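You operate a simulated robot arm through the tools that you are given. There is no shell and no other tool.

You run a simulated robot arm. Do the job below in one go: nothing can be reset, and whatever is moved stays where it is left.

JOB
Drape the green string over both white pegs and light it up.
Fine: the pegs of the brown peg board; its teal plug goes in the lead socket under the blue flap, which stays open; teal switch on only after plugging; leave the link plugs and the pad.

It is judged by the outcome, as a careful person would: the job done as asked, and still so three seconds after it is handed in. It fails if anything else is knocked over, pushed out of place, dropped, spilled or broken.

ROBOT AND FRAMES
A 7-joint arm with a two-finger parallel gripper, fixed in place. Base frame: the origin is on the floor under the middle of its stand, x ahead of it, y to its left, z up; the work surface is at about z = 10. Lengths are in cm, angles in rad, forces in N, time in s.
With the tool pointing down near the work surface it reaches from about 26 to 90 cm from the base axis. Its first joint turns from -2.304 to 2.304 rad. Payload 3.91 kg.
Tool frame: the origin (TCP) lies between the finger pads and is the grasp point; the fingertips stand 3 cm ahead of it; z points along the fingers, y is the line along which they close. Largest opening 11 cm; finger width 2, thickness 1; the body of the gripper, 4.8 by 11.2 cm, starts 5.5 cm behind the TCP.
Orientation is that of the tool frame in the base frame, as a unit quaternion [x, y, z, w]. With the fingers straight down and closing along the base's y, the tool's x points along the base's -x, its y along +y and its z along -z.

CONTROLS
- The arm moves only by the tool apply_moves. Its argument "rows" is a list that holds one entry, the list of rows, each a list of 7 numbers: the shift along the tool's x, y, z in cm, then the turn, a rotation vector about the tool's x, y, z in rad, then the gripper command, from -1 (shut) to 1 (fully open), values between in proportion. In form: [[[x, y, z, rx, ry, rz, claw], ...]]. A call has 1 to 20 rows; each row is the pose to reach, as a shift and turn from the pose commanded when the call began, along the tool's axes at that moment. A row lasts 0.2 s, in which the tool goes at most 5 cm and 0.15 rad; a call with a longer step from one row to the next is refused whole, and so is a gripper value outside its range. Where a pose cannot be reached the arm comes as near as it can. A force on the tool above 90 N (or 10 N above the force at the start of the call, whichever is more), or a blocked arm, ends the call early, and 0.2 s more pass. Each finger travels about 10.8 cm/s and halts on what it meets, pressing with about 39 N; the grip force reading is that of the motor and also rises with nothing between the fingers. The clock runs only during rows and for 0.2 s after the last one: add rows that repeat a pose to give the fingers time. It gives the time, the measured TCP pose, the force on the tool (base axes), the opening and the grip force at its end, in the units of the frame above (readings bear some noise), with the torque about the TCP (base axes, N m) and any sound that the robot's microphone picked up, and new pictures: "show" is both (left out), scene, wrist or none.
- Cameras (640 x 400 px; columns grow to the right, rows downward): "scene" is fixed at [5.01, 65.03, 126.17]; the picture's right is [-0.40, -0.91, 0.00], its down [-0.47, 0.21, -0.86] and it looks along [0.79, -0.35, -0.51] (base axes); focal length 286 px, centre (320, 200). "wrist" rides on the gripper at [7.2, 1.7, -10.3] in the tool frame; the picture's right is [-0.23, 0.97, 0.00], its down [-0.76, -0.18, -0.62] and it looks along [-0.61, -0.14, 0.78] (tool axes); focal length 222 px, centre (320, 200). There is no depth. A picture from a camera that has moved, and an enlarged one, comes with that camera's place and axes in the base frame and with its lens.
- inspect(camera, box): a new picture of the part [left, top, right, bottom] of that camera's present view, enlarged. The clock stands still meanwhile.
- sign_off(): hands the job in; it is judged then, once.

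Places have to be worked out from the pictures, the camera data and where the tool is seen. Open the gripper and draw the arm clear of the work before you hand the job in, unless the task says otherwise.

The tools are called after "Call:" as name(argument=value, ...) on one line, values as JSON. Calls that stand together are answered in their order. apply_moves: Moves the arm, as the interface text tells. Its arguments: {"type":"object","properties":{"rows":{"type":"array"},"show":{"type":"string","enum":["both","scene","wrist","none"]}},"required":["rows"]} The other tools are called the same way: inspect (camera, box) takes an enlarged picture of a part of a camera's view; sign_off () hands the job in.

At the start:

```text
clock: 0.0
position: [51.9, 32.72, 112.43]
tcp_rot: [0.0, 1.0, 0.0, 0.001]
ft_force: [1.0, -0.4, 0.9]
ft_torque: [0.02, 0.0, 0.0]
finger_gap: 11.0
finger_force: 0.1
```

scene: 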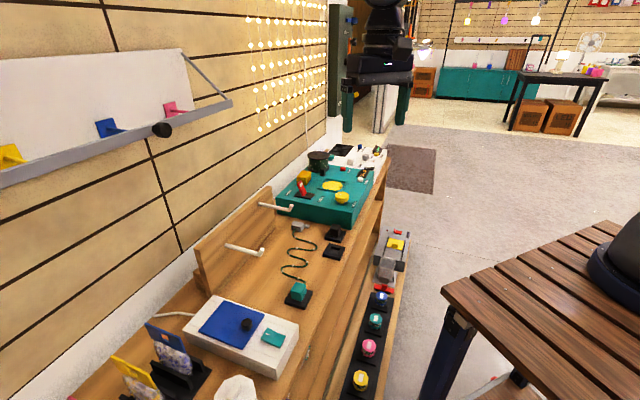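
wrist: 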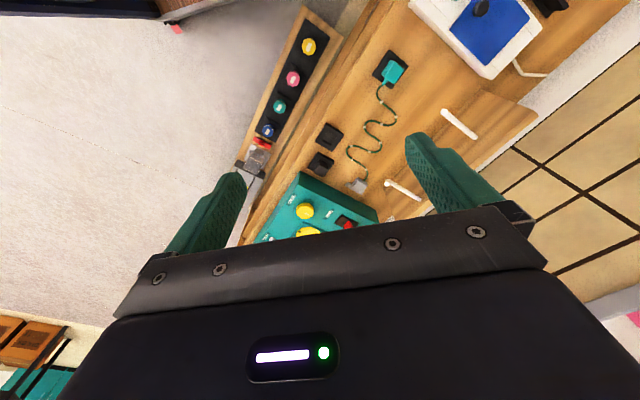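

I start by looking closely at the work area: the peg board, the string with its teal plug, the white box with blue flap and the switches.

Call:
inspect(camera="scene", box=[180, 180, 360, 300])

Call:
inspect(camera="scene", box=[130, 270, 330, 400])

Call:
inspect(camera="wrist", box=[220, 0, 580, 225])

Call:
inspect(camera="scene", box=[270, 130, 420, 230])

```text
3.33 times, centred on (270, 240) of scene
camera zoom: at [5.01, 65.03, 126.17], right [-0.4, -0.91, 0.0], down [-0.47, 0.21, -0.86], along [0.79, -0.35, -0.51], focal length 952 px, centre (487, 67)
```

zoom: 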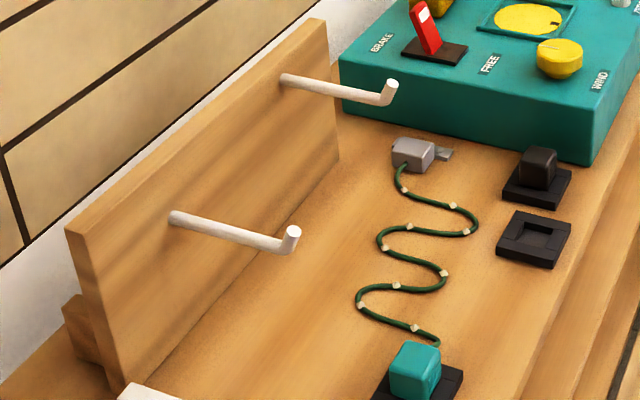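

```text
3.08 times, centred on (230, 335) of scene
camera zoom: at [5.01, 65.03, 126.17], right [-0.4, -0.91, 0.0], down [-0.47, 0.21, -0.86], along [0.79, -0.35, -0.51], focal length 878 px, centre (597, -215)
```

zoom: 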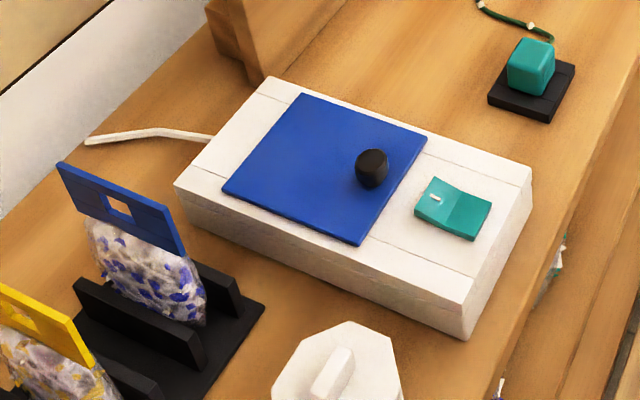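

```text
1.78 times, centred on (400, 112) of wrist
camera zoom: at [44.63, 34.4, 122.7], right [0.23, 0.97, 0.0], down [0.76, -0.18, 0.62], along [0.61, -0.14, -0.78], focal length 395 px, centre (178, 356)
```

zoom: 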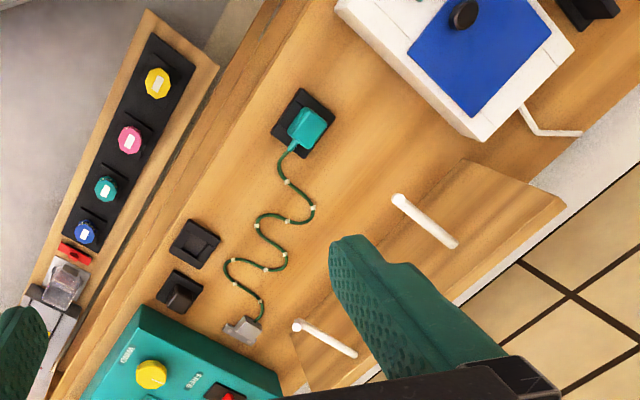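

```text
4.00 times, centred on (345, 180) of scene
camera zoom: at [5.01, 65.03, 126.17], right [-0.4, -0.91, 0.0], down [-0.47, 0.21, -0.86], along [0.79, -0.35, -0.51], focal length 1142 px, centre (220, 280)
```

zoom: 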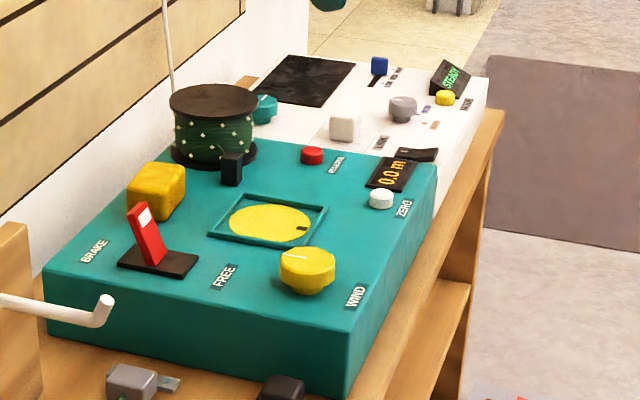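

The teal plug sits in a black holder at roughly (57, 48.5, 65), the peg board runs along base (1,-1), and the socket box with the blue flap is near (50, 65, 67). I turn the tool 45° to face the desk and drop a little for a closer wrist view.

Call:
apply_moves(rows=[[[1.58, -0.27, 2.57, 0, 0, -0.131, 1], [3.17, -0.53, 5.13, 0, 0, -0.262, 1], [4.75, -0.8, 7.7, 0, 0, -0.393, 1], [6.33, -1.07, 10.27, 0, 0, -0.524, 1], [7.92, -1.33, 12.83, 0, 0, -0.654, 1], [9.5, -1.6, 15.4, 0, 0, -0.785, 1], [9.5, -1.6, 15.4, 0, 0, -0.785, 1]]], show="both")

```text
clock: 1.6
position: [42.39, 31.08, 97.04]
tcp_rot: [-0.383, 0.924, 0.0, 0.0]
ft_force: [-0.6, 0.4, 1.4]
ft_torque: [0.01, 0.04, -0.01]
finger_gap: 11.0
finger_force: 0.1
camera wrist: at [36.05, 27.17, 107.28], right [-0.53, 0.85, 0.0], down [0.66, 0.41, 0.62], along [0.53, 0.33, -0.78], focal length 222 px, centre (320, 200)
```

scene: 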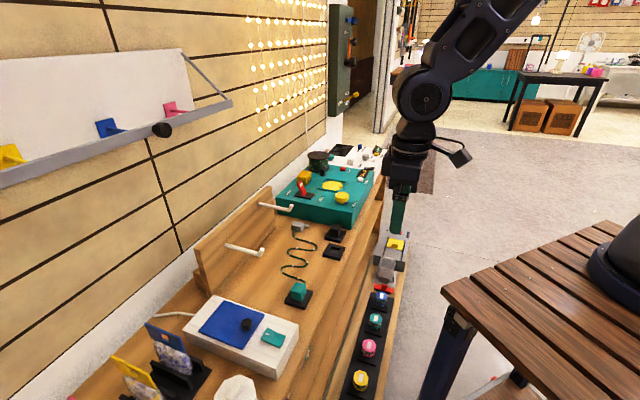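
wrist: 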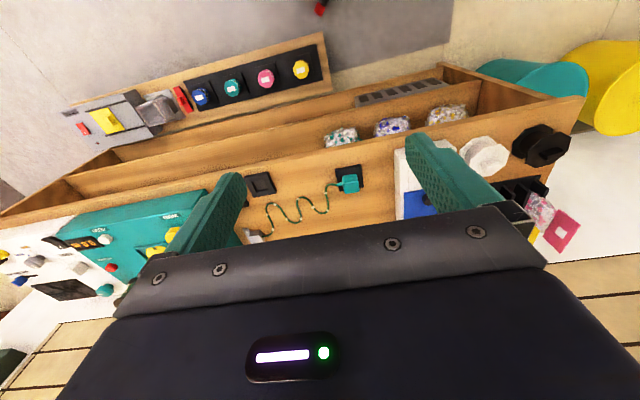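

The wrist picture is upside-down (bottom is farther from the robot). I zoom on the plug, the sockets and the white box.

Call:
inspect(camera="wrist", box=[230, 150, 390, 250])

Call:
inspect(camera="scene", box=[270, 215, 360, 310])

Call:
inspect(camera="scene", box=[180, 285, 310, 385])

Call:
inspect(camera="scene", box=[330, 210, 430, 400])

```text
4.00 times, centred on (310, 200) of wrist
camera zoom: at [36.05, 27.17, 107.28], right [-0.53, 0.85, 0.0], down [0.66, 0.41, 0.62], along [0.53, 0.33, -0.78], focal length 888 px, centre (360, 200)
```

zoom: 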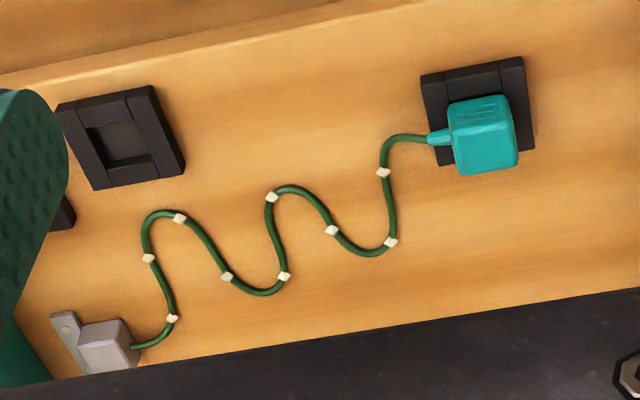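

```text
4.21 times, centred on (315, 262) of scene
camera zoom: at [5.01, 65.03, 126.17], right [-0.4, -0.91, 0.0], down [-0.47, 0.21, -0.86], along [0.79, -0.35, -0.51], focal length 1202 px, centre (341, -63)
```

zoom: 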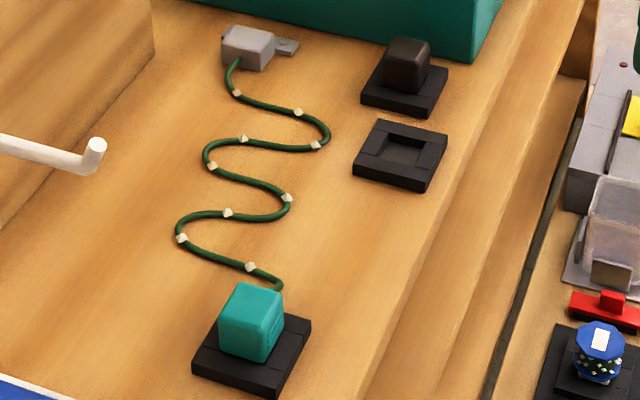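

```text
4.00 times, centred on (245, 335) of scene
camera zoom: at [5.01, 65.03, 126.17], right [-0.4, -0.91, 0.0], down [-0.47, 0.21, -0.86], along [0.79, -0.35, -0.51], focal length 1142 px, centre (620, -340)
```

zoom: 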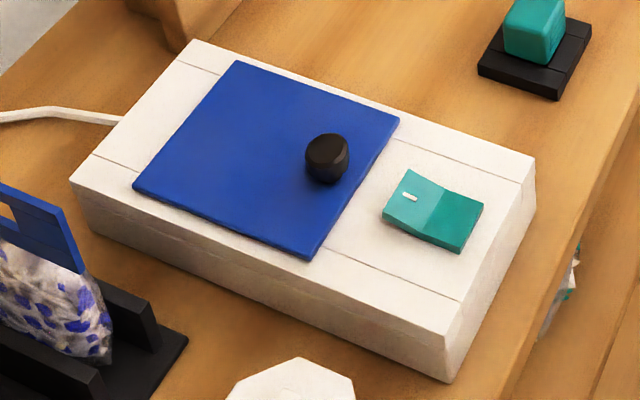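

```text
2.11 times, centred on (380, 305) of scene
camera zoom: at [5.01, 65.03, 126.17], right [-0.4, -0.91, 0.0], down [-0.47, 0.21, -0.86], along [0.79, -0.35, -0.51], focal length 601 px, centre (194, -21)
```

zoom: 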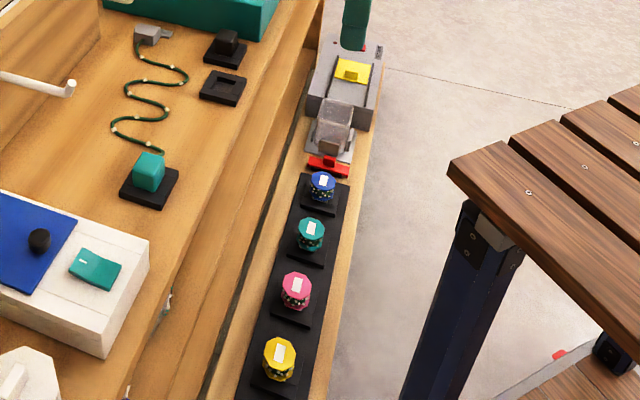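

The plug and holder are aligned with the desk, with the cable leaving toward +a (the direction toward the teal machine), and the grey end is a screwed-down anchor. First I go above the flap knob (about a=-10, b=80 in desk axes) to see it close up.

Call:
apply_moves(rows=[[[-3, 2.25, 1.5, 0, 0, 0, 1], [-6, 4.5, 3, 0, 0, 0, 1], [-9, 6.75, 5, 0, 0, 0, 1], [-12, 9, 7, 0, 0, 0, 1], [-15, 11.25, 9, 0, 0, 0, 1], [-18, 13.5, 11, 0, 0, 0, 1], [-21, 15.75, 13, 0, 0, 0, 1], [-24.05, 18, 15, 0, 0, 0, 1], [-24.05, 18, 15, 0, 0, 0, 1]]], show="both")

```text
clock: 3.6
position: [46.71, 60.91, 82.05]
tcp_rot: [-0.382, 0.924, 0.0, -0.001]
ft_force: [0.2, -0.5, -0.3]
ft_torque: [-0.02, -0.02, -0.02]
finger_gap: 11.0
finger_force: 0.0
camera wrist: at [40.36, 57.02, 92.25], right [-0.53, 0.85, 0.0], down [0.66, 0.41, 0.62], along [0.53, 0.33, -0.78], focal length 222 px, centre (320, 200)
```

scene: 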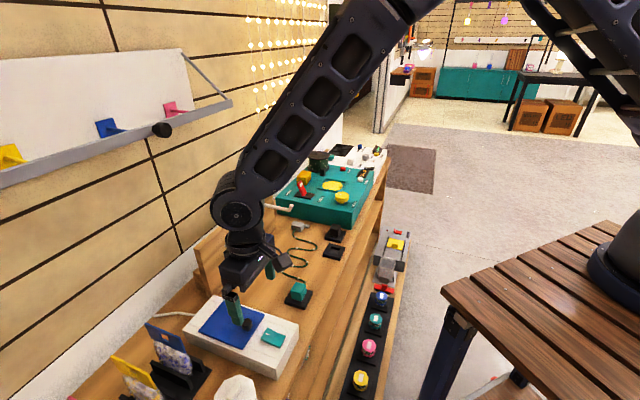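
wrist: 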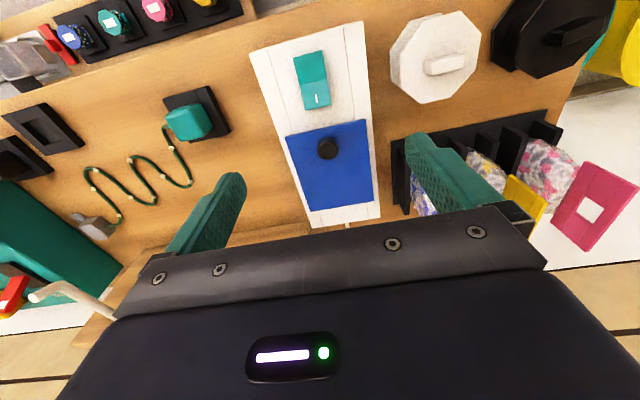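

The knob shows at about (49.3, 63.6, 69). I zoom in for its size, the flap hinge and the switch's present state.

Call:
inspect(camera="wrist", box=[240, 10, 400, 230])

Call:
inspect(camera="wrist", box=[60, 70, 250, 250])

Call:
inspect(camera="scene", box=[190, 270, 320, 390])

```text
1.82 times, centred on (320, 120) of wrist
camera zoom: at [40.36, 57.02, 92.25], right [-0.53, 0.85, 0.0], down [0.66, 0.41, 0.62], along [0.53, 0.33, -0.78], focal length 404 px, centre (320, 346)
```

zoom: 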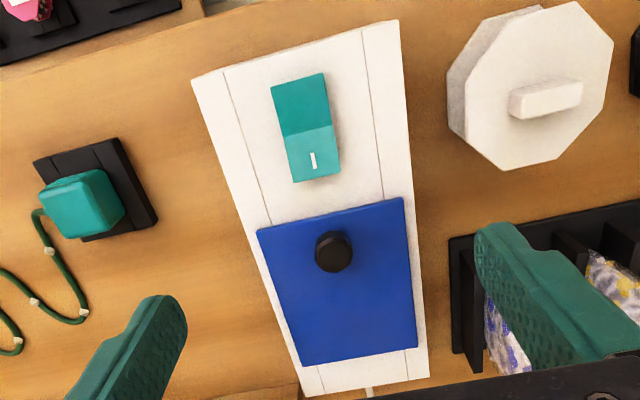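

```text
2.22 times, centred on (155, 160) of wrist
camera zoom: at [40.36, 57.02, 92.25], right [-0.53, 0.85, 0.0], down [0.66, 0.41, 0.62], along [0.53, 0.33, -0.78], focal length 494 px, centre (687, 289)
```

zoom: 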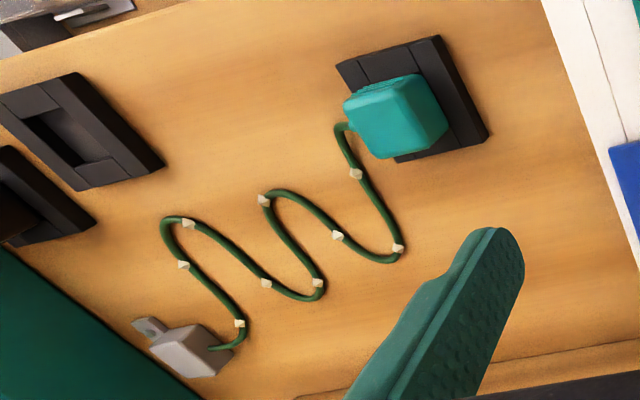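

```text
3.33 times, centred on (255, 330) of scene
camera zoom: at [5.01, 65.03, 126.17], right [-0.4, -0.91, 0.0], down [-0.47, 0.21, -0.86], along [0.79, -0.35, -0.51], focal length 952 px, centre (537, -233)
```

zoom: 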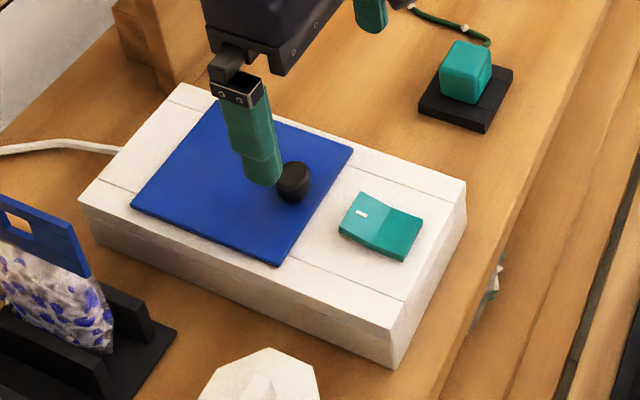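

The knob is about 2.4 cm across and the marked half of the rocker, next to the flap, seems raised (off). I narrow the fingers to about 5 cm and come down over the knob to check the alignment.

Call:
apply_moves(rows=[[[-1.8, 0, 0, 0, 0, 0, 0.4], [-3.7, 0, 2, 0, 0, 0, -0.1], [-3.7, 0, 5, 0, 0, 0, -0.1], [-3.7, 0, 6, 0, 0, 0, -0.1]]], show="both")

```text
clock: 4.6
position: [49.33, 63.44, 75.98]
tcp_rot: [-0.382, 0.924, 0.001, 0.001]
ft_force: [0.6, 0.4, -0.1]
ft_torque: [-0.02, -0.04, -0.02]
finger_gap: 5.0
finger_force: 0.0
camera wrist: at [42.94, 59.56, 86.22], right [-0.53, 0.85, 0.0], down [0.66, 0.41, 0.62], along [0.53, 0.33, -0.78], focal length 222 px, centre (320, 200)
```

scene: 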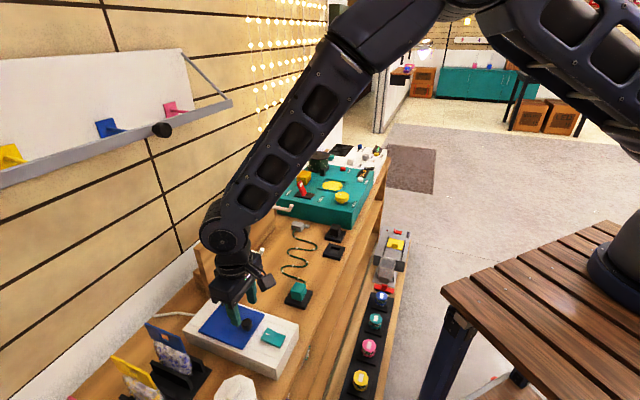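
wrist: 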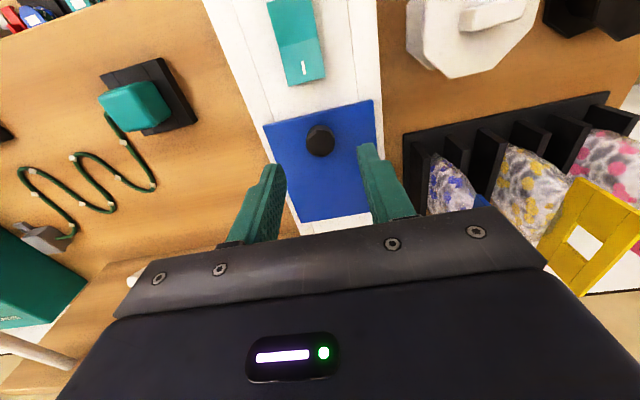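

The knob lies directly below the TCP. I go down to put the fingertips just above the flap, keeping the fingers apart.

Call:
apply_moves(rows=[[[0, 0, 1.5, 0, 0, 0, -0.1], [0, 0, 3, 0, 0, 0, -0.1], [0, 0, 4, 0, 0, 0, -0.1], [0, 0, 4, 0, 0, 0, -0.1]]], show="both")

Call:
inspect(camera="scene", box=[190, 280, 290, 360])

Call:
inspect(camera="wrist", box=[230, 80, 410, 220])

```text
clock: 5.6
position: [49.32, 63.36, 72.13]
tcp_rot: [-0.382, 0.924, 0.0, 0.001]
ft_force: [0.3, 0.4, 0.4]
ft_torque: [0.02, 0.04, -0.05]
finger_gap: 4.95
finger_force: 0.0
camera wrist: at [43.02, 59.5, 82.28], right [-0.53, 0.85, 0.0], down [0.66, 0.41, 0.62], along [0.53, 0.33, -0.78], focal length 222 px, centre (320, 200)
```

scene: 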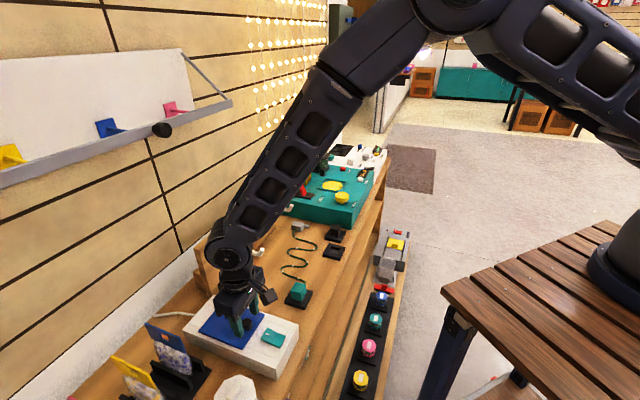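
wrist: 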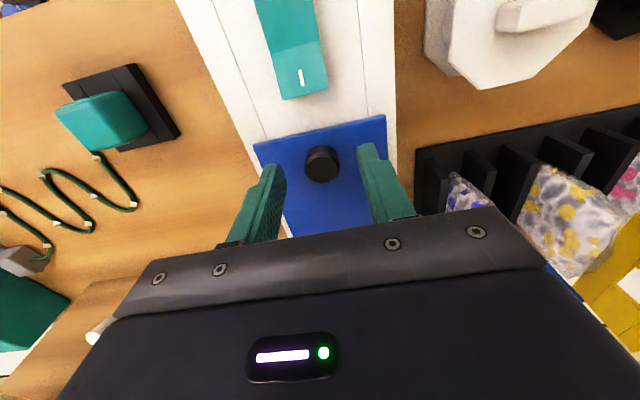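

```text
5.00 times, centred on (240, 320) of scene
camera zoom: at [5.01, 65.03, 126.17], right [-0.4, -0.91, 0.0], down [-0.47, 0.21, -0.86], along [0.79, -0.35, -0.51], focal length 1427 px, centre (720, -400)
```

zoom: 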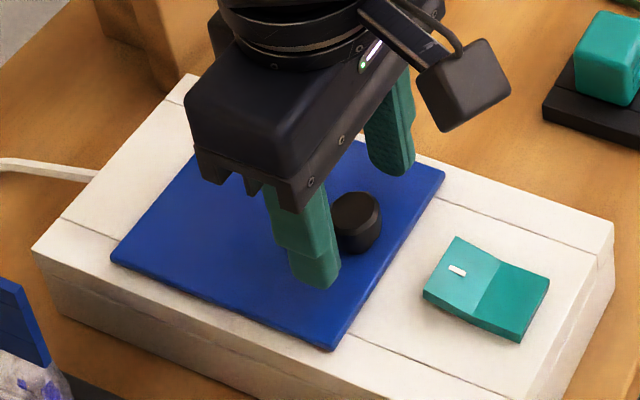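

```text
2.86 times, centred on (320, 150) of wrist
camera zoom: at [43.02, 59.5, 82.28], right [-0.53, 0.85, 0.0], down [0.66, 0.41, 0.62], along [0.53, 0.33, -0.78], focal length 635 px, centre (320, 343)
```

zoom: 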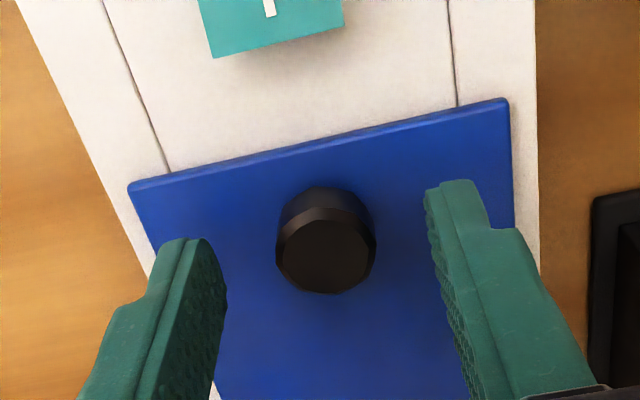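

The fingers straddle the knob evenly with tips about 1 cm above the flap. I lower a touch and close on the knob.

Call:
apply_moves(rows=[[[0, 0, 0.5, 0, 0, 0, -0.1], [0, 0, 0.5, 0, 0, 0, -0.4], [0, 0, 0.5, 0, 0, 0, -0.7], [0, 0, 0.5, 0, 0, 0, -0.9], [0, 0, 0.5, 0, 0, 0, -0.9]]], show="both")

Call:
inspect(camera="wrist", box=[230, 80, 410, 220])

```text
clock: 6.8
position: [49.15, 63.44, 71.56]
tcp_rot: [-0.382, 0.924, 0.0, 0.0]
ft_force: [-6.7, 10.7, -4.0]
ft_torque: [-0.12, 0.17, 0.04]
finger_gap: 2.3
finger_force: 44.7
camera wrist: at [42.94, 59.55, 81.79], right [-0.53, 0.85, 0.0], down [0.66, 0.41, 0.62], along [0.53, 0.33, -0.78], focal length 222 px, centre (320, 200)
```

scene: 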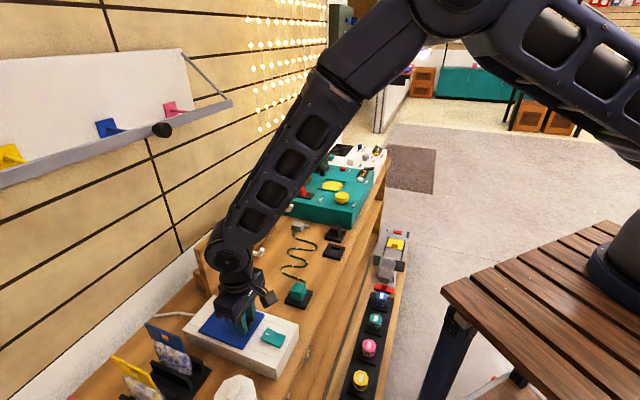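
wrist: 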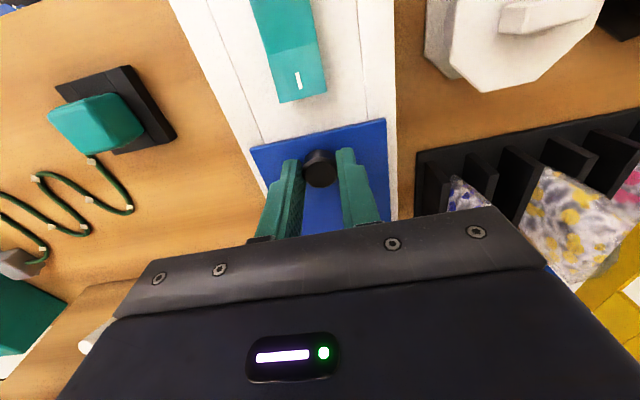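

```text
2.86 times, centred on (320, 150) of wrist
camera zoom: at [42.94, 59.55, 81.79], right [-0.53, 0.85, 0.0], down [0.66, 0.41, 0.62], along [0.53, 0.33, -0.78], focal length 635 px, centre (320, 343)
```

zoom: 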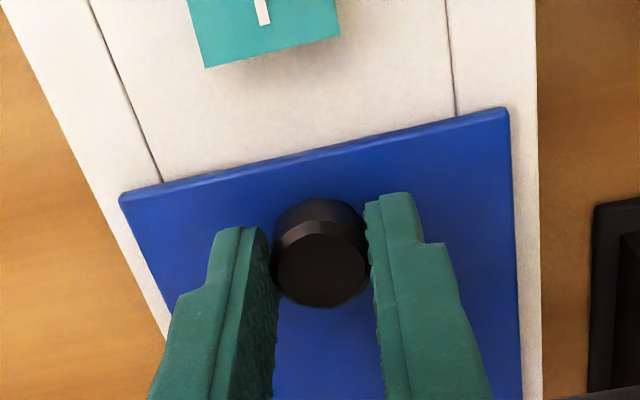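

The knob is held (gap 2.3 cm). I start lifting the flap along an arc about its hinge near b=90.4, tilting the tool slightly with it, first 15°, watching the force.

Call:
apply_moves(rows=[[[-0.1, 0, -0.45, 0, 0.015, 0, -0.9], [-0.23, 0, -0.94, 0, 0.029, 0, -0.9], [-0.54, 0, -1.85, 0, 0.058, 0, -0.9], [-0.93, 0, -2.74, 0, 0.087, 0, -0.9]]], show="both")

```text
clock: 7.8
position: [49.82, 64.13, 74.34]
tcp_rot: [-0.383, 0.923, -0.017, -0.041]
ft_force: [-13.5, 6.7, -11.2]
ft_torque: [-0.59, 1.34, 0.03]
finger_gap: 2.32
finger_force: 44.9
camera wrist: at [44.25, 60.86, 85.11], right [-0.53, 0.85, -0.02], down [0.7, 0.45, 0.55], along [0.48, 0.28, -0.83], focal length 222 px, centre (320, 200)
```

scene: 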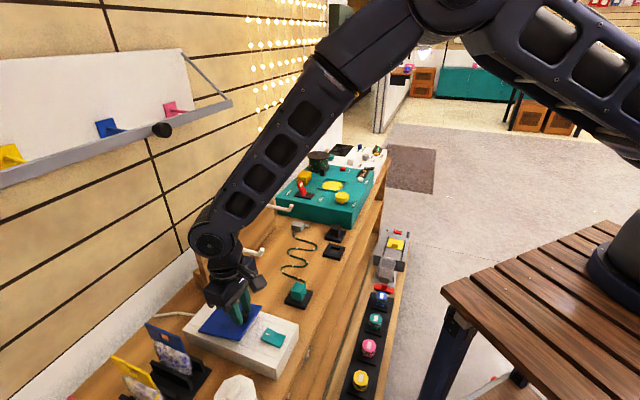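
wrist: 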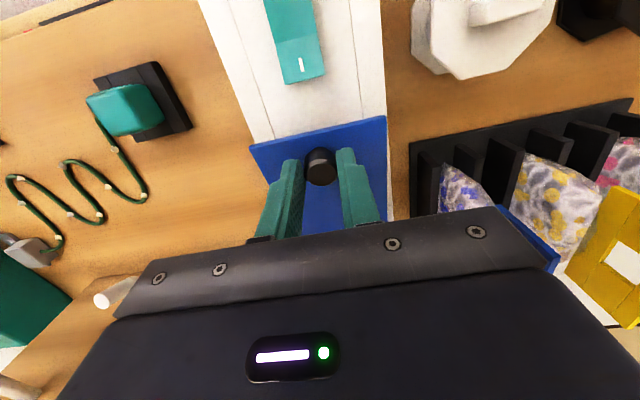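

The flap is following (15°), with modest forces. I continue the arc to about 35°, tilting the tool more with it.

Call:
apply_moves(rows=[[[-0.44, 0, -0.89, 0, 0.0524, 0, -0.9], [-0.965, 0, -1.742, 0, 0.1047, 0, -0.9], [-1.556, 0, -2.55, 0, 0.157, 0, -0.9], [-2.22, 0, -3.307, 0, 0.2094, 0, -0.9]]], show="both")

Call:
inspect(camera="scene", box=[180, 260, 300, 360])

```text
clock: 8.8
position: [51.72, 65.89, 77.22]
tcp_rot: [-0.378, 0.914, -0.057, -0.138]
ft_force: [-10.6, 10.4, -15.9]
ft_torque: [-0.31, 1.15, -0.18]
finger_gap: 2.3
finger_force: 45.6
camera wrist: at [47.75, 64.36, 89.2], right [-0.53, 0.84, -0.07], down [0.77, 0.52, 0.37], along [0.35, 0.15, -0.93], focal length 222 px, centre (320, 200)
```

scene: 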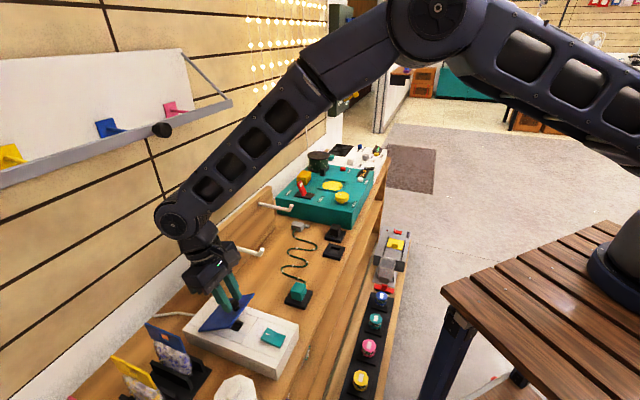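
wrist: 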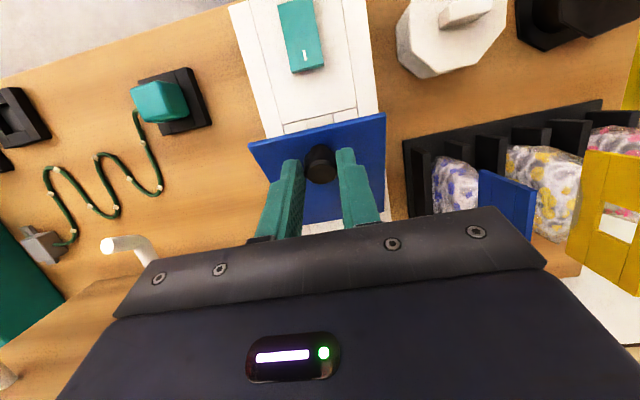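

```text
4.00 times, centred on (240, 310) of scene
camera zoom: at [5.01, 65.03, 126.17], right [-0.4, -0.91, 0.0], down [-0.47, 0.21, -0.86], along [0.79, -0.35, -0.51], focal length 1142 px, centre (640, -240)
```

zoom: 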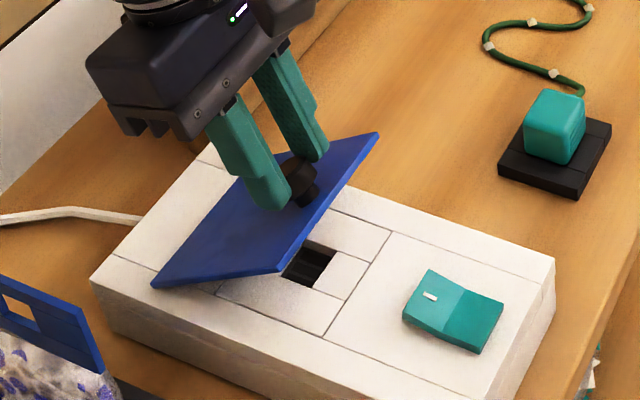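

The flap is about 35° up and a black socket slot shows beneath it. I continue to roughly 55°.

Call:
apply_moves(rows=[[[-0.545, 0, -0.837, 0, 0.0436, 0, -0.9], [-1.16, 0, -1.63, 0, 0.0873, 0, -0.9], [-1.843, 0, -2.367, 0, 0.1309, 0, -0.9], [-2.589, 0, -3.048, 0, 0.1745, 0, -0.9]]], show="both")

Call:
inspect(camera="scene", box=[180, 260, 300, 360])

```text
clock: 9.8
position: [54.1, 68.23, 79.54]
tcp_rot: [-0.372, 0.898, -0.089, -0.217]
ft_force: [-13.5, 5.7, -14.2]
ft_torque: [-0.56, 1.13, -0.22]
finger_gap: 2.3
finger_force: 45.1
camera wrist: at [51.64, 68.25, 91.92], right [-0.55, 0.83, -0.1], down [0.81, 0.55, 0.21], along [0.23, 0.03, -0.97], focal length 222 px, centre (320, 200)
```

scene: 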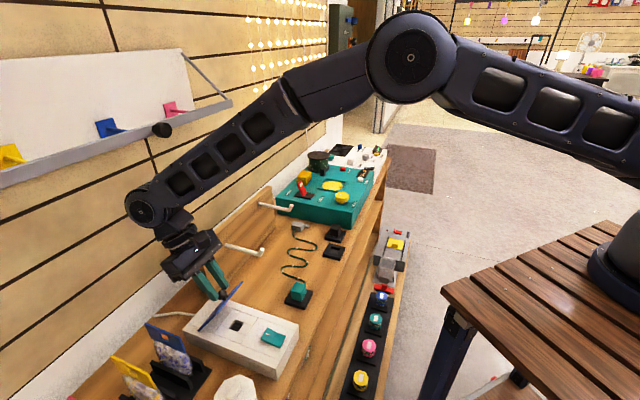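
wrist: 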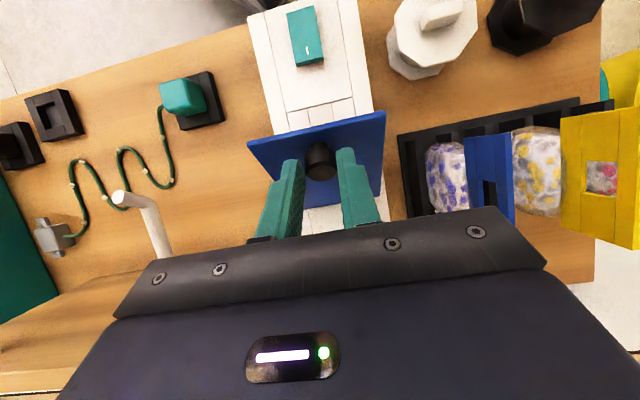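

```text
4.00 times, centred on (240, 310) of scene
camera zoom: at [5.01, 65.03, 126.17], right [-0.4, -0.91, 0.0], down [-0.47, 0.21, -0.86], along [0.79, -0.35, -0.51], focal length 1142 px, centre (640, -240)
```

zoom: 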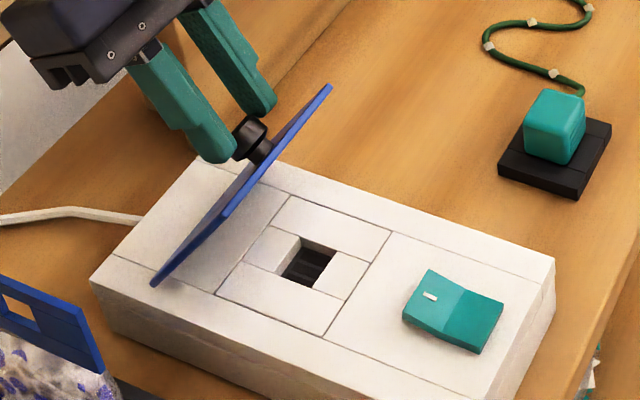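

The recessed socket with its slotted black floor is visible now. I continue to about 75°.

Call:
apply_moves(rows=[[[-0.663, 0, -0.749, 0, 0.0349, 0, -0.9], [-1.391, 0, -1.442, 0, 0.0698, 0, -0.9], [-2.176, 0, -2.072, 0, 0.1047, 0, -0.9], [-3.013, 0, -2.634, 0, 0.1396, 0, -0.9]]], show="both")

Call:
inspect(camera="scene", box=[150, 240, 290, 360])

```text
clock: 10.8
position: [56.88, 70.93, 80.52]
tcp_rot: [-0.365, 0.881, -0.116, -0.278]
ft_force: [-14.0, 2.4, -6.2]
ft_torque: [-0.54, 1.05, -0.18]
finger_gap: 2.29
finger_force: 45.1
camera wrist: at [55.61, 72.23, 93.04], right [-0.56, 0.82, -0.13], down [0.82, 0.57, 0.07], along [0.13, -0.07, -0.99], focal length 222 px, centre (320, 200)
```

scene: 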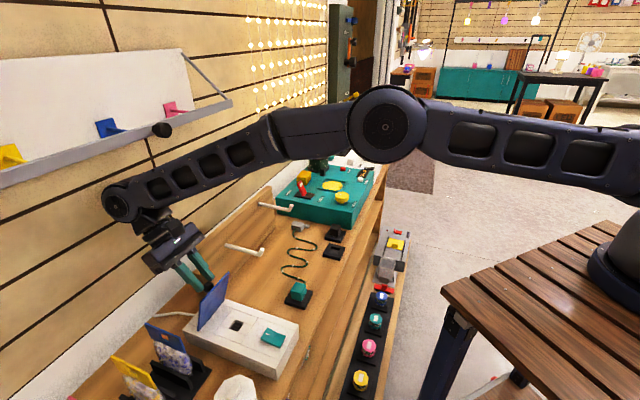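
wrist: 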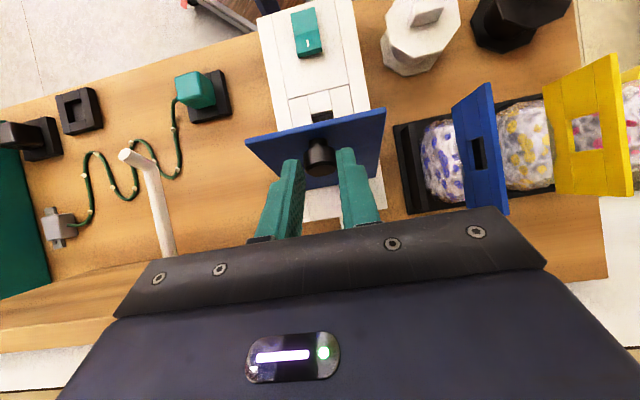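

```text
3.33 times, centred on (220, 300) of scene
camera zoom: at [5.01, 65.03, 126.17], right [-0.4, -0.91, 0.0], down [-0.47, 0.21, -0.86], along [0.79, -0.35, -0.51], focal length 952 px, centre (653, -133)
```

zoom: 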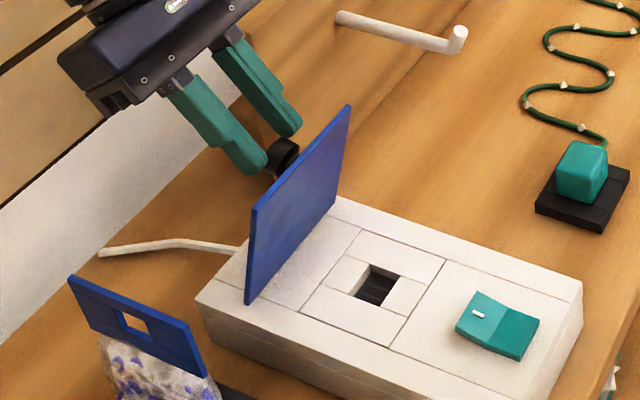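

The flap is about 75–78° up; my wrist is getting close to the wall, so I continue past vertical while reducing the tool tilt again. First to 90°.

Call:
apply_moves(rows=[[[-0.567, 0, -0.608, 0, -0.0698, 0, -0.9], [-1.223, 0, -1.142, 0, -0.1222, 0, -0.9], [-1.927, 0, -1.601, 0, -0.1745, 0, -0.9]]], show="both")

Call:
inspect(camera="scene", box=[150, 240, 290, 360])

```text
clock: 11.6
position: [58.8, 72.72, 80.54]
tcp_rot: [-0.374, 0.902, -0.083, -0.2]
ft_force: [0.1, -0.5, 0.8]
ft_torque: [-0.03, -0.01, 0.02]
finger_gap: 0.59
finger_force: 0.0
camera wrist: at [55.89, 72.41, 93.03], right [-0.54, 0.83, -0.1], down [0.8, 0.55, 0.24], along [0.26, 0.06, -0.96], focal length 222 px, centre (320, 200)
```

scene: 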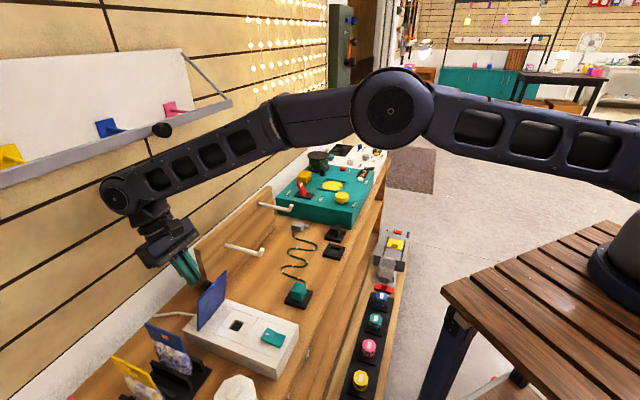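
wrist: 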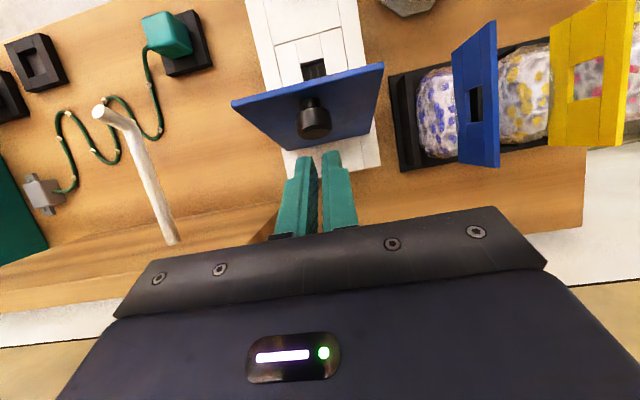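

```text
3.33 times, centred on (220, 300) of scene
camera zoom: at [5.01, 65.03, 126.17], right [-0.4, -0.91, 0.0], down [-0.47, 0.21, -0.86], along [0.79, -0.35, -0.51], focal length 952 px, centre (653, -133)
```

zoom: 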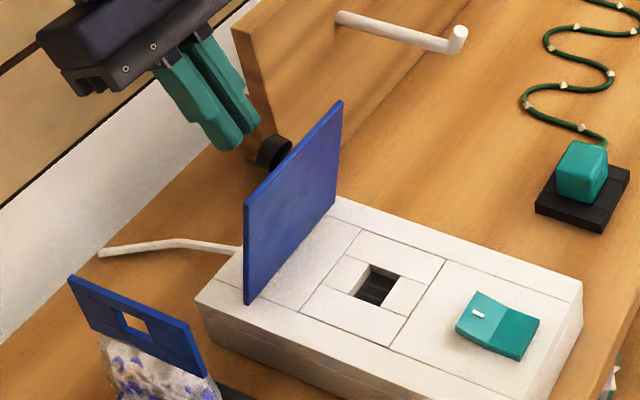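

The fingers slipped off the knob but the flap is standing at about 75° by itself. I lift straight back a bit and check whether it stays there.

Call:
apply_moves(rows=[[[0, 0, -1.5, 0, 0, 0, -0.9], [0, 0, -3, 0, 0, 0, -0.9], [0, 0, -4, 0, 0, 0, -0.9], [0, 0, -4, 0, 0, 0, -0.9], [0, 0, -4, 0, 0, 0, -0.9]]], show="both")

Call:
inspect(camera="scene", box=[150, 240, 290, 360])

Call:
inspect(camera="wrist", box=[220, 0, 400, 180])

```text
clock: 12.8
position: [59.9, 73.91, 84.49]
tcp_rot: [-0.374, 0.903, -0.082, -0.198]
ft_force: [0.7, 0.0, -1.4]
ft_torque: [0.02, 0.0, -0.04]
finger_gap: 0.54
finger_force: 0.1
camera wrist: at [57.11, 73.57, 96.88], right [-0.54, 0.84, -0.1], down [0.8, 0.55, 0.25], along [0.26, 0.06, -0.96], focal length 222 px, centre (320, 200)
```

scene: 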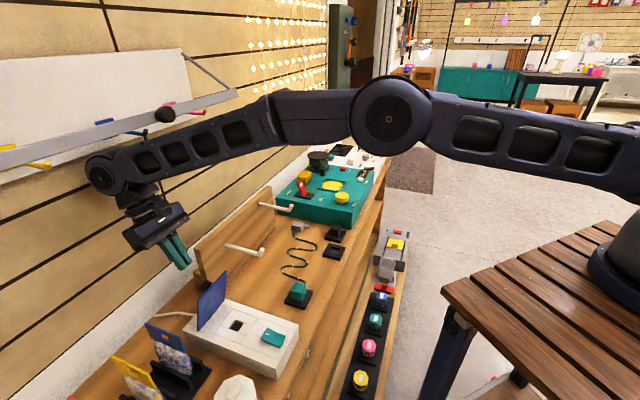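
wrist: 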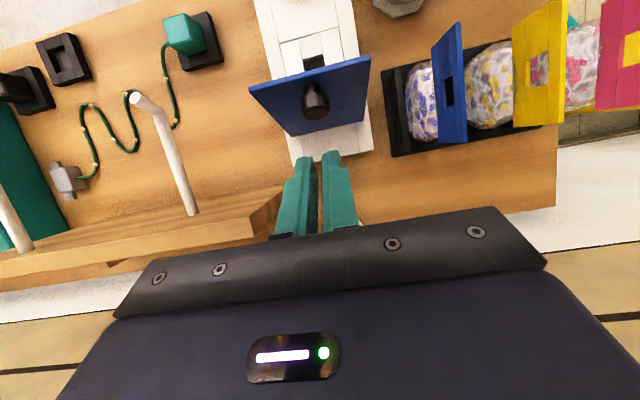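

```text
3.33 times, centred on (220, 300) of scene
camera zoom: at [5.01, 65.03, 126.17], right [-0.4, -0.91, 0.0], down [-0.47, 0.21, -0.86], along [0.79, -0.35, -0.51], focal length 952 px, centre (653, -133)
```

zoom: 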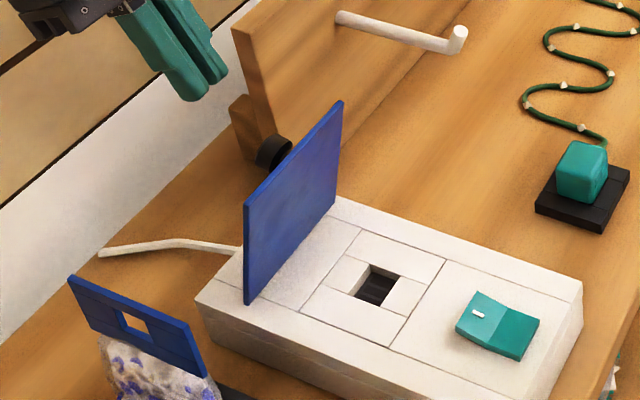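

```text
2.22 times, centred on (310, 90) of wrist
camera zoom: at [57.11, 73.57, 96.88], right [-0.54, 0.84, -0.1], down [0.8, 0.55, 0.25], along [0.26, 0.06, -0.96], focal length 494 px, centre (342, 444)
```

zoom: 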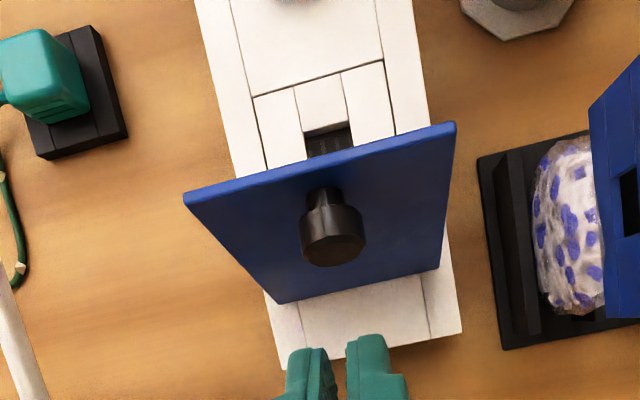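

The flap holds its angle by itself. But the tray on the wall behind my wrist looks different from before, so I check closely whether the arm is touching it.

Call:
inspect(camera="scene", box=[0, 40, 280, 260])

```text
1.82 times, centred on (140, 150) of scene
camera zoom: at [5.01, 65.03, 126.17], right [-0.4, -0.91, 0.0], down [-0.47, 0.21, -0.86], along [0.79, -0.35, -0.51], focal length 519 px, centre (647, 291)
```

zoom: 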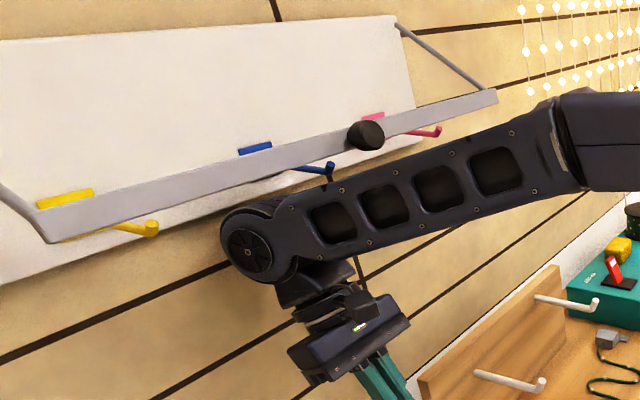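

The arm's wrist has nudged up the grey swing bar in front of the wall hooks. I retrace exactly the last 4 cm downward so that it can settle back, and check it.

Call:
apply_moves(rows=[[[0, 0, 1, 0, 0, 0, -0.9], [0, 0, 2, 0, 0, 0, -0.9], [0, 0, 3, 0, 0, 0, -0.9], [0, 0, 4, 0, 0, 0, -0.9], [0, 0, 4, 0, 0, 0, -0.9]]], show="scene")

Call:
inspect(camera="scene", box=[0, 40, 280, 260])

```text
clock: 14.0
position: [58.56, 72.7, 80.61]
tcp_rot: [-0.374, 0.902, -0.083, -0.2]
ft_force: [-0.4, 0.6, -0.4]
ft_torque: [0.01, 0.02, 0.03]
finger_gap: 0.51
finger_force: 0.0
```

scene: 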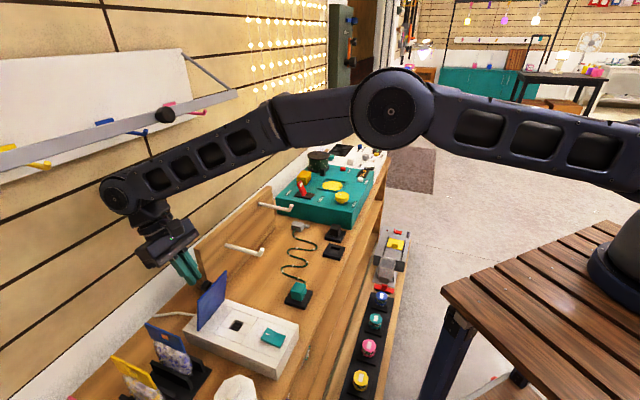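

```text
1.82 times, centred on (140, 150) of scene
camera zoom: at [5.01, 65.03, 126.17], right [-0.4, -0.91, 0.0], down [-0.47, 0.21, -0.86], along [0.79, -0.35, -0.51], focal length 519 px, centre (647, 291)
```

zoom: 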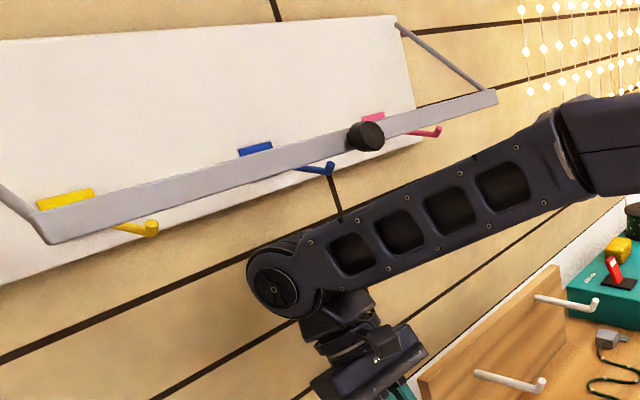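

The bar has a friction hinge and stayed about 15 px higher than at the start, so I'll have to set it back with its knob. First I get the hand out from behind the flap by rotating it upright, which takes the wrist away from the wall.

Call:
apply_moves(rows=[[[0, 0, 0, 0, -0.12, 0, -0.9], [0, 0, 0, 0, -0.24, 0, -0.9], [0, 0, 0, 0, -0.36, 0, -0.9], [0, 0, 0, 0, -0.48, 0, -0.9], [0, 0, 0, 0, -0.6, 0, -0.9], [0, 0, 0, 0, -0.6, 0, -0.9]]], show="both")

Call:
inspect(camera="scene", box=[100, 120, 300, 340])

```text
clock: 15.4
position: [58.59, 72.67, 80.8]
tcp_rot: [-0.381, 0.921, 0.032, 0.076]
ft_force: [-0.2, 0.1, 0.2]
ft_torque: [0.02, 0.0, -0.01]
finger_gap: 0.56
finger_force: 0.1
camera wrist: at [51.15, 67.69, 89.64], right [-0.53, 0.85, 0.04], down [0.58, 0.33, 0.74], along [0.61, 0.41, -0.67], focal length 222 px, centre (320, 200)
```

scene: 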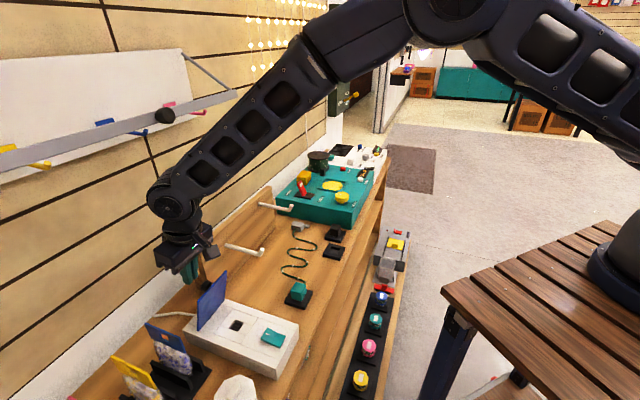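
wrist: 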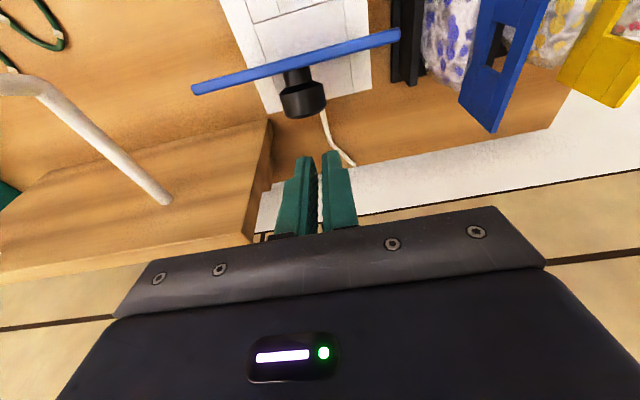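

```text
1.82 times, centred on (200, 230) of scene
camera zoom: at [5.01, 65.03, 126.17], right [-0.4, -0.91, 0.0], down [-0.47, 0.21, -0.86], along [0.79, -0.35, -0.51], focal length 519 px, centre (538, 146)
```

zoom: 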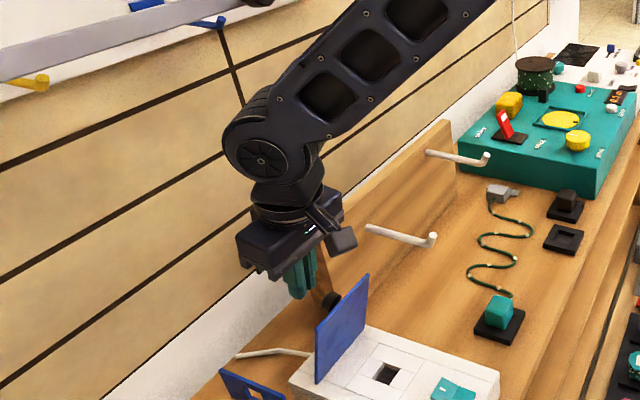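

I retreat over the flap's top edge and back toward the robot, staying low under the bar.

Call:
apply_moves(rows=[[[-0.46, 0, -2.76, 0, 0, 0, -0.9], [2.3, 0, -4.44, 0, 0, 0, -0.9], [6.08, 0, -6.08, 0, 0, 0, -0.9], [10.36, 0, -7.81, 0, 0, 0, -0.9], [14.63, 0, -9.53, 0, 0, 0, -0.9], [18.09, 0, -13.15, 0, 0, 0, -0.9], [18.09, 0, -13.15, 0, 0, 0, -0.9]]], show="both")

Call:
inspect(camera="scene", box=[0, 40, 280, 260])

```text
clock: 17.0
position: [44.33, 58.56, 90.88]
tcp_rot: [-0.382, 0.921, 0.032, 0.075]
ft_force: [0.2, 1.1, 0.2]
ft_torque: [0.01, 0.02, 0.0]
finger_gap: 0.54
finger_force: 0.0
camera wrist: at [36.9, 53.55, 99.64], right [-0.53, 0.85, 0.04], down [0.58, 0.33, 0.74], along [0.61, 0.41, -0.67], focal length 222 px, centre (320, 200)
```

scene: 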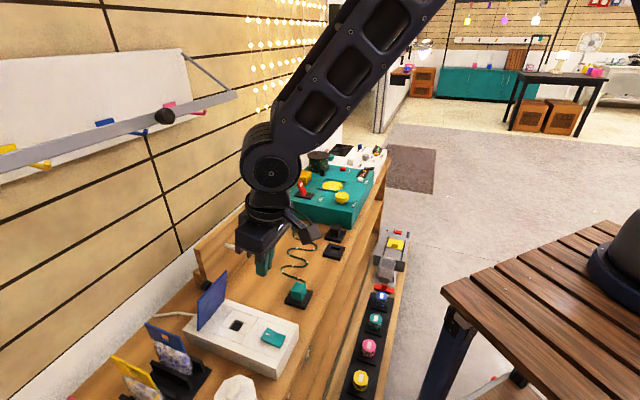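
wrist: 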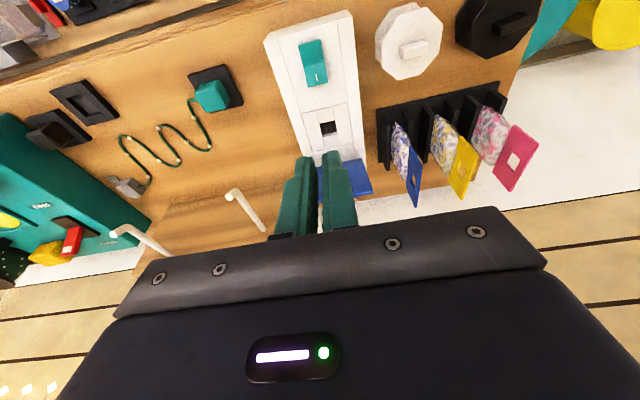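

```text
1.82 times, centred on (140, 150) of scene
camera zoom: at [5.01, 65.03, 126.17], right [-0.4, -0.91, 0.0], down [-0.47, 0.21, -0.86], along [0.79, -0.35, -0.51], focal length 519 px, centre (647, 291)
```

zoom: 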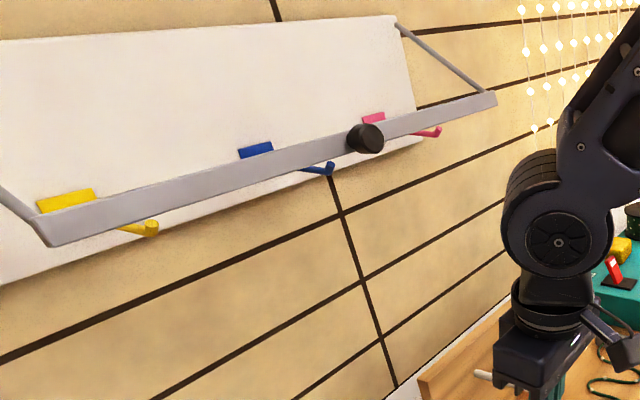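

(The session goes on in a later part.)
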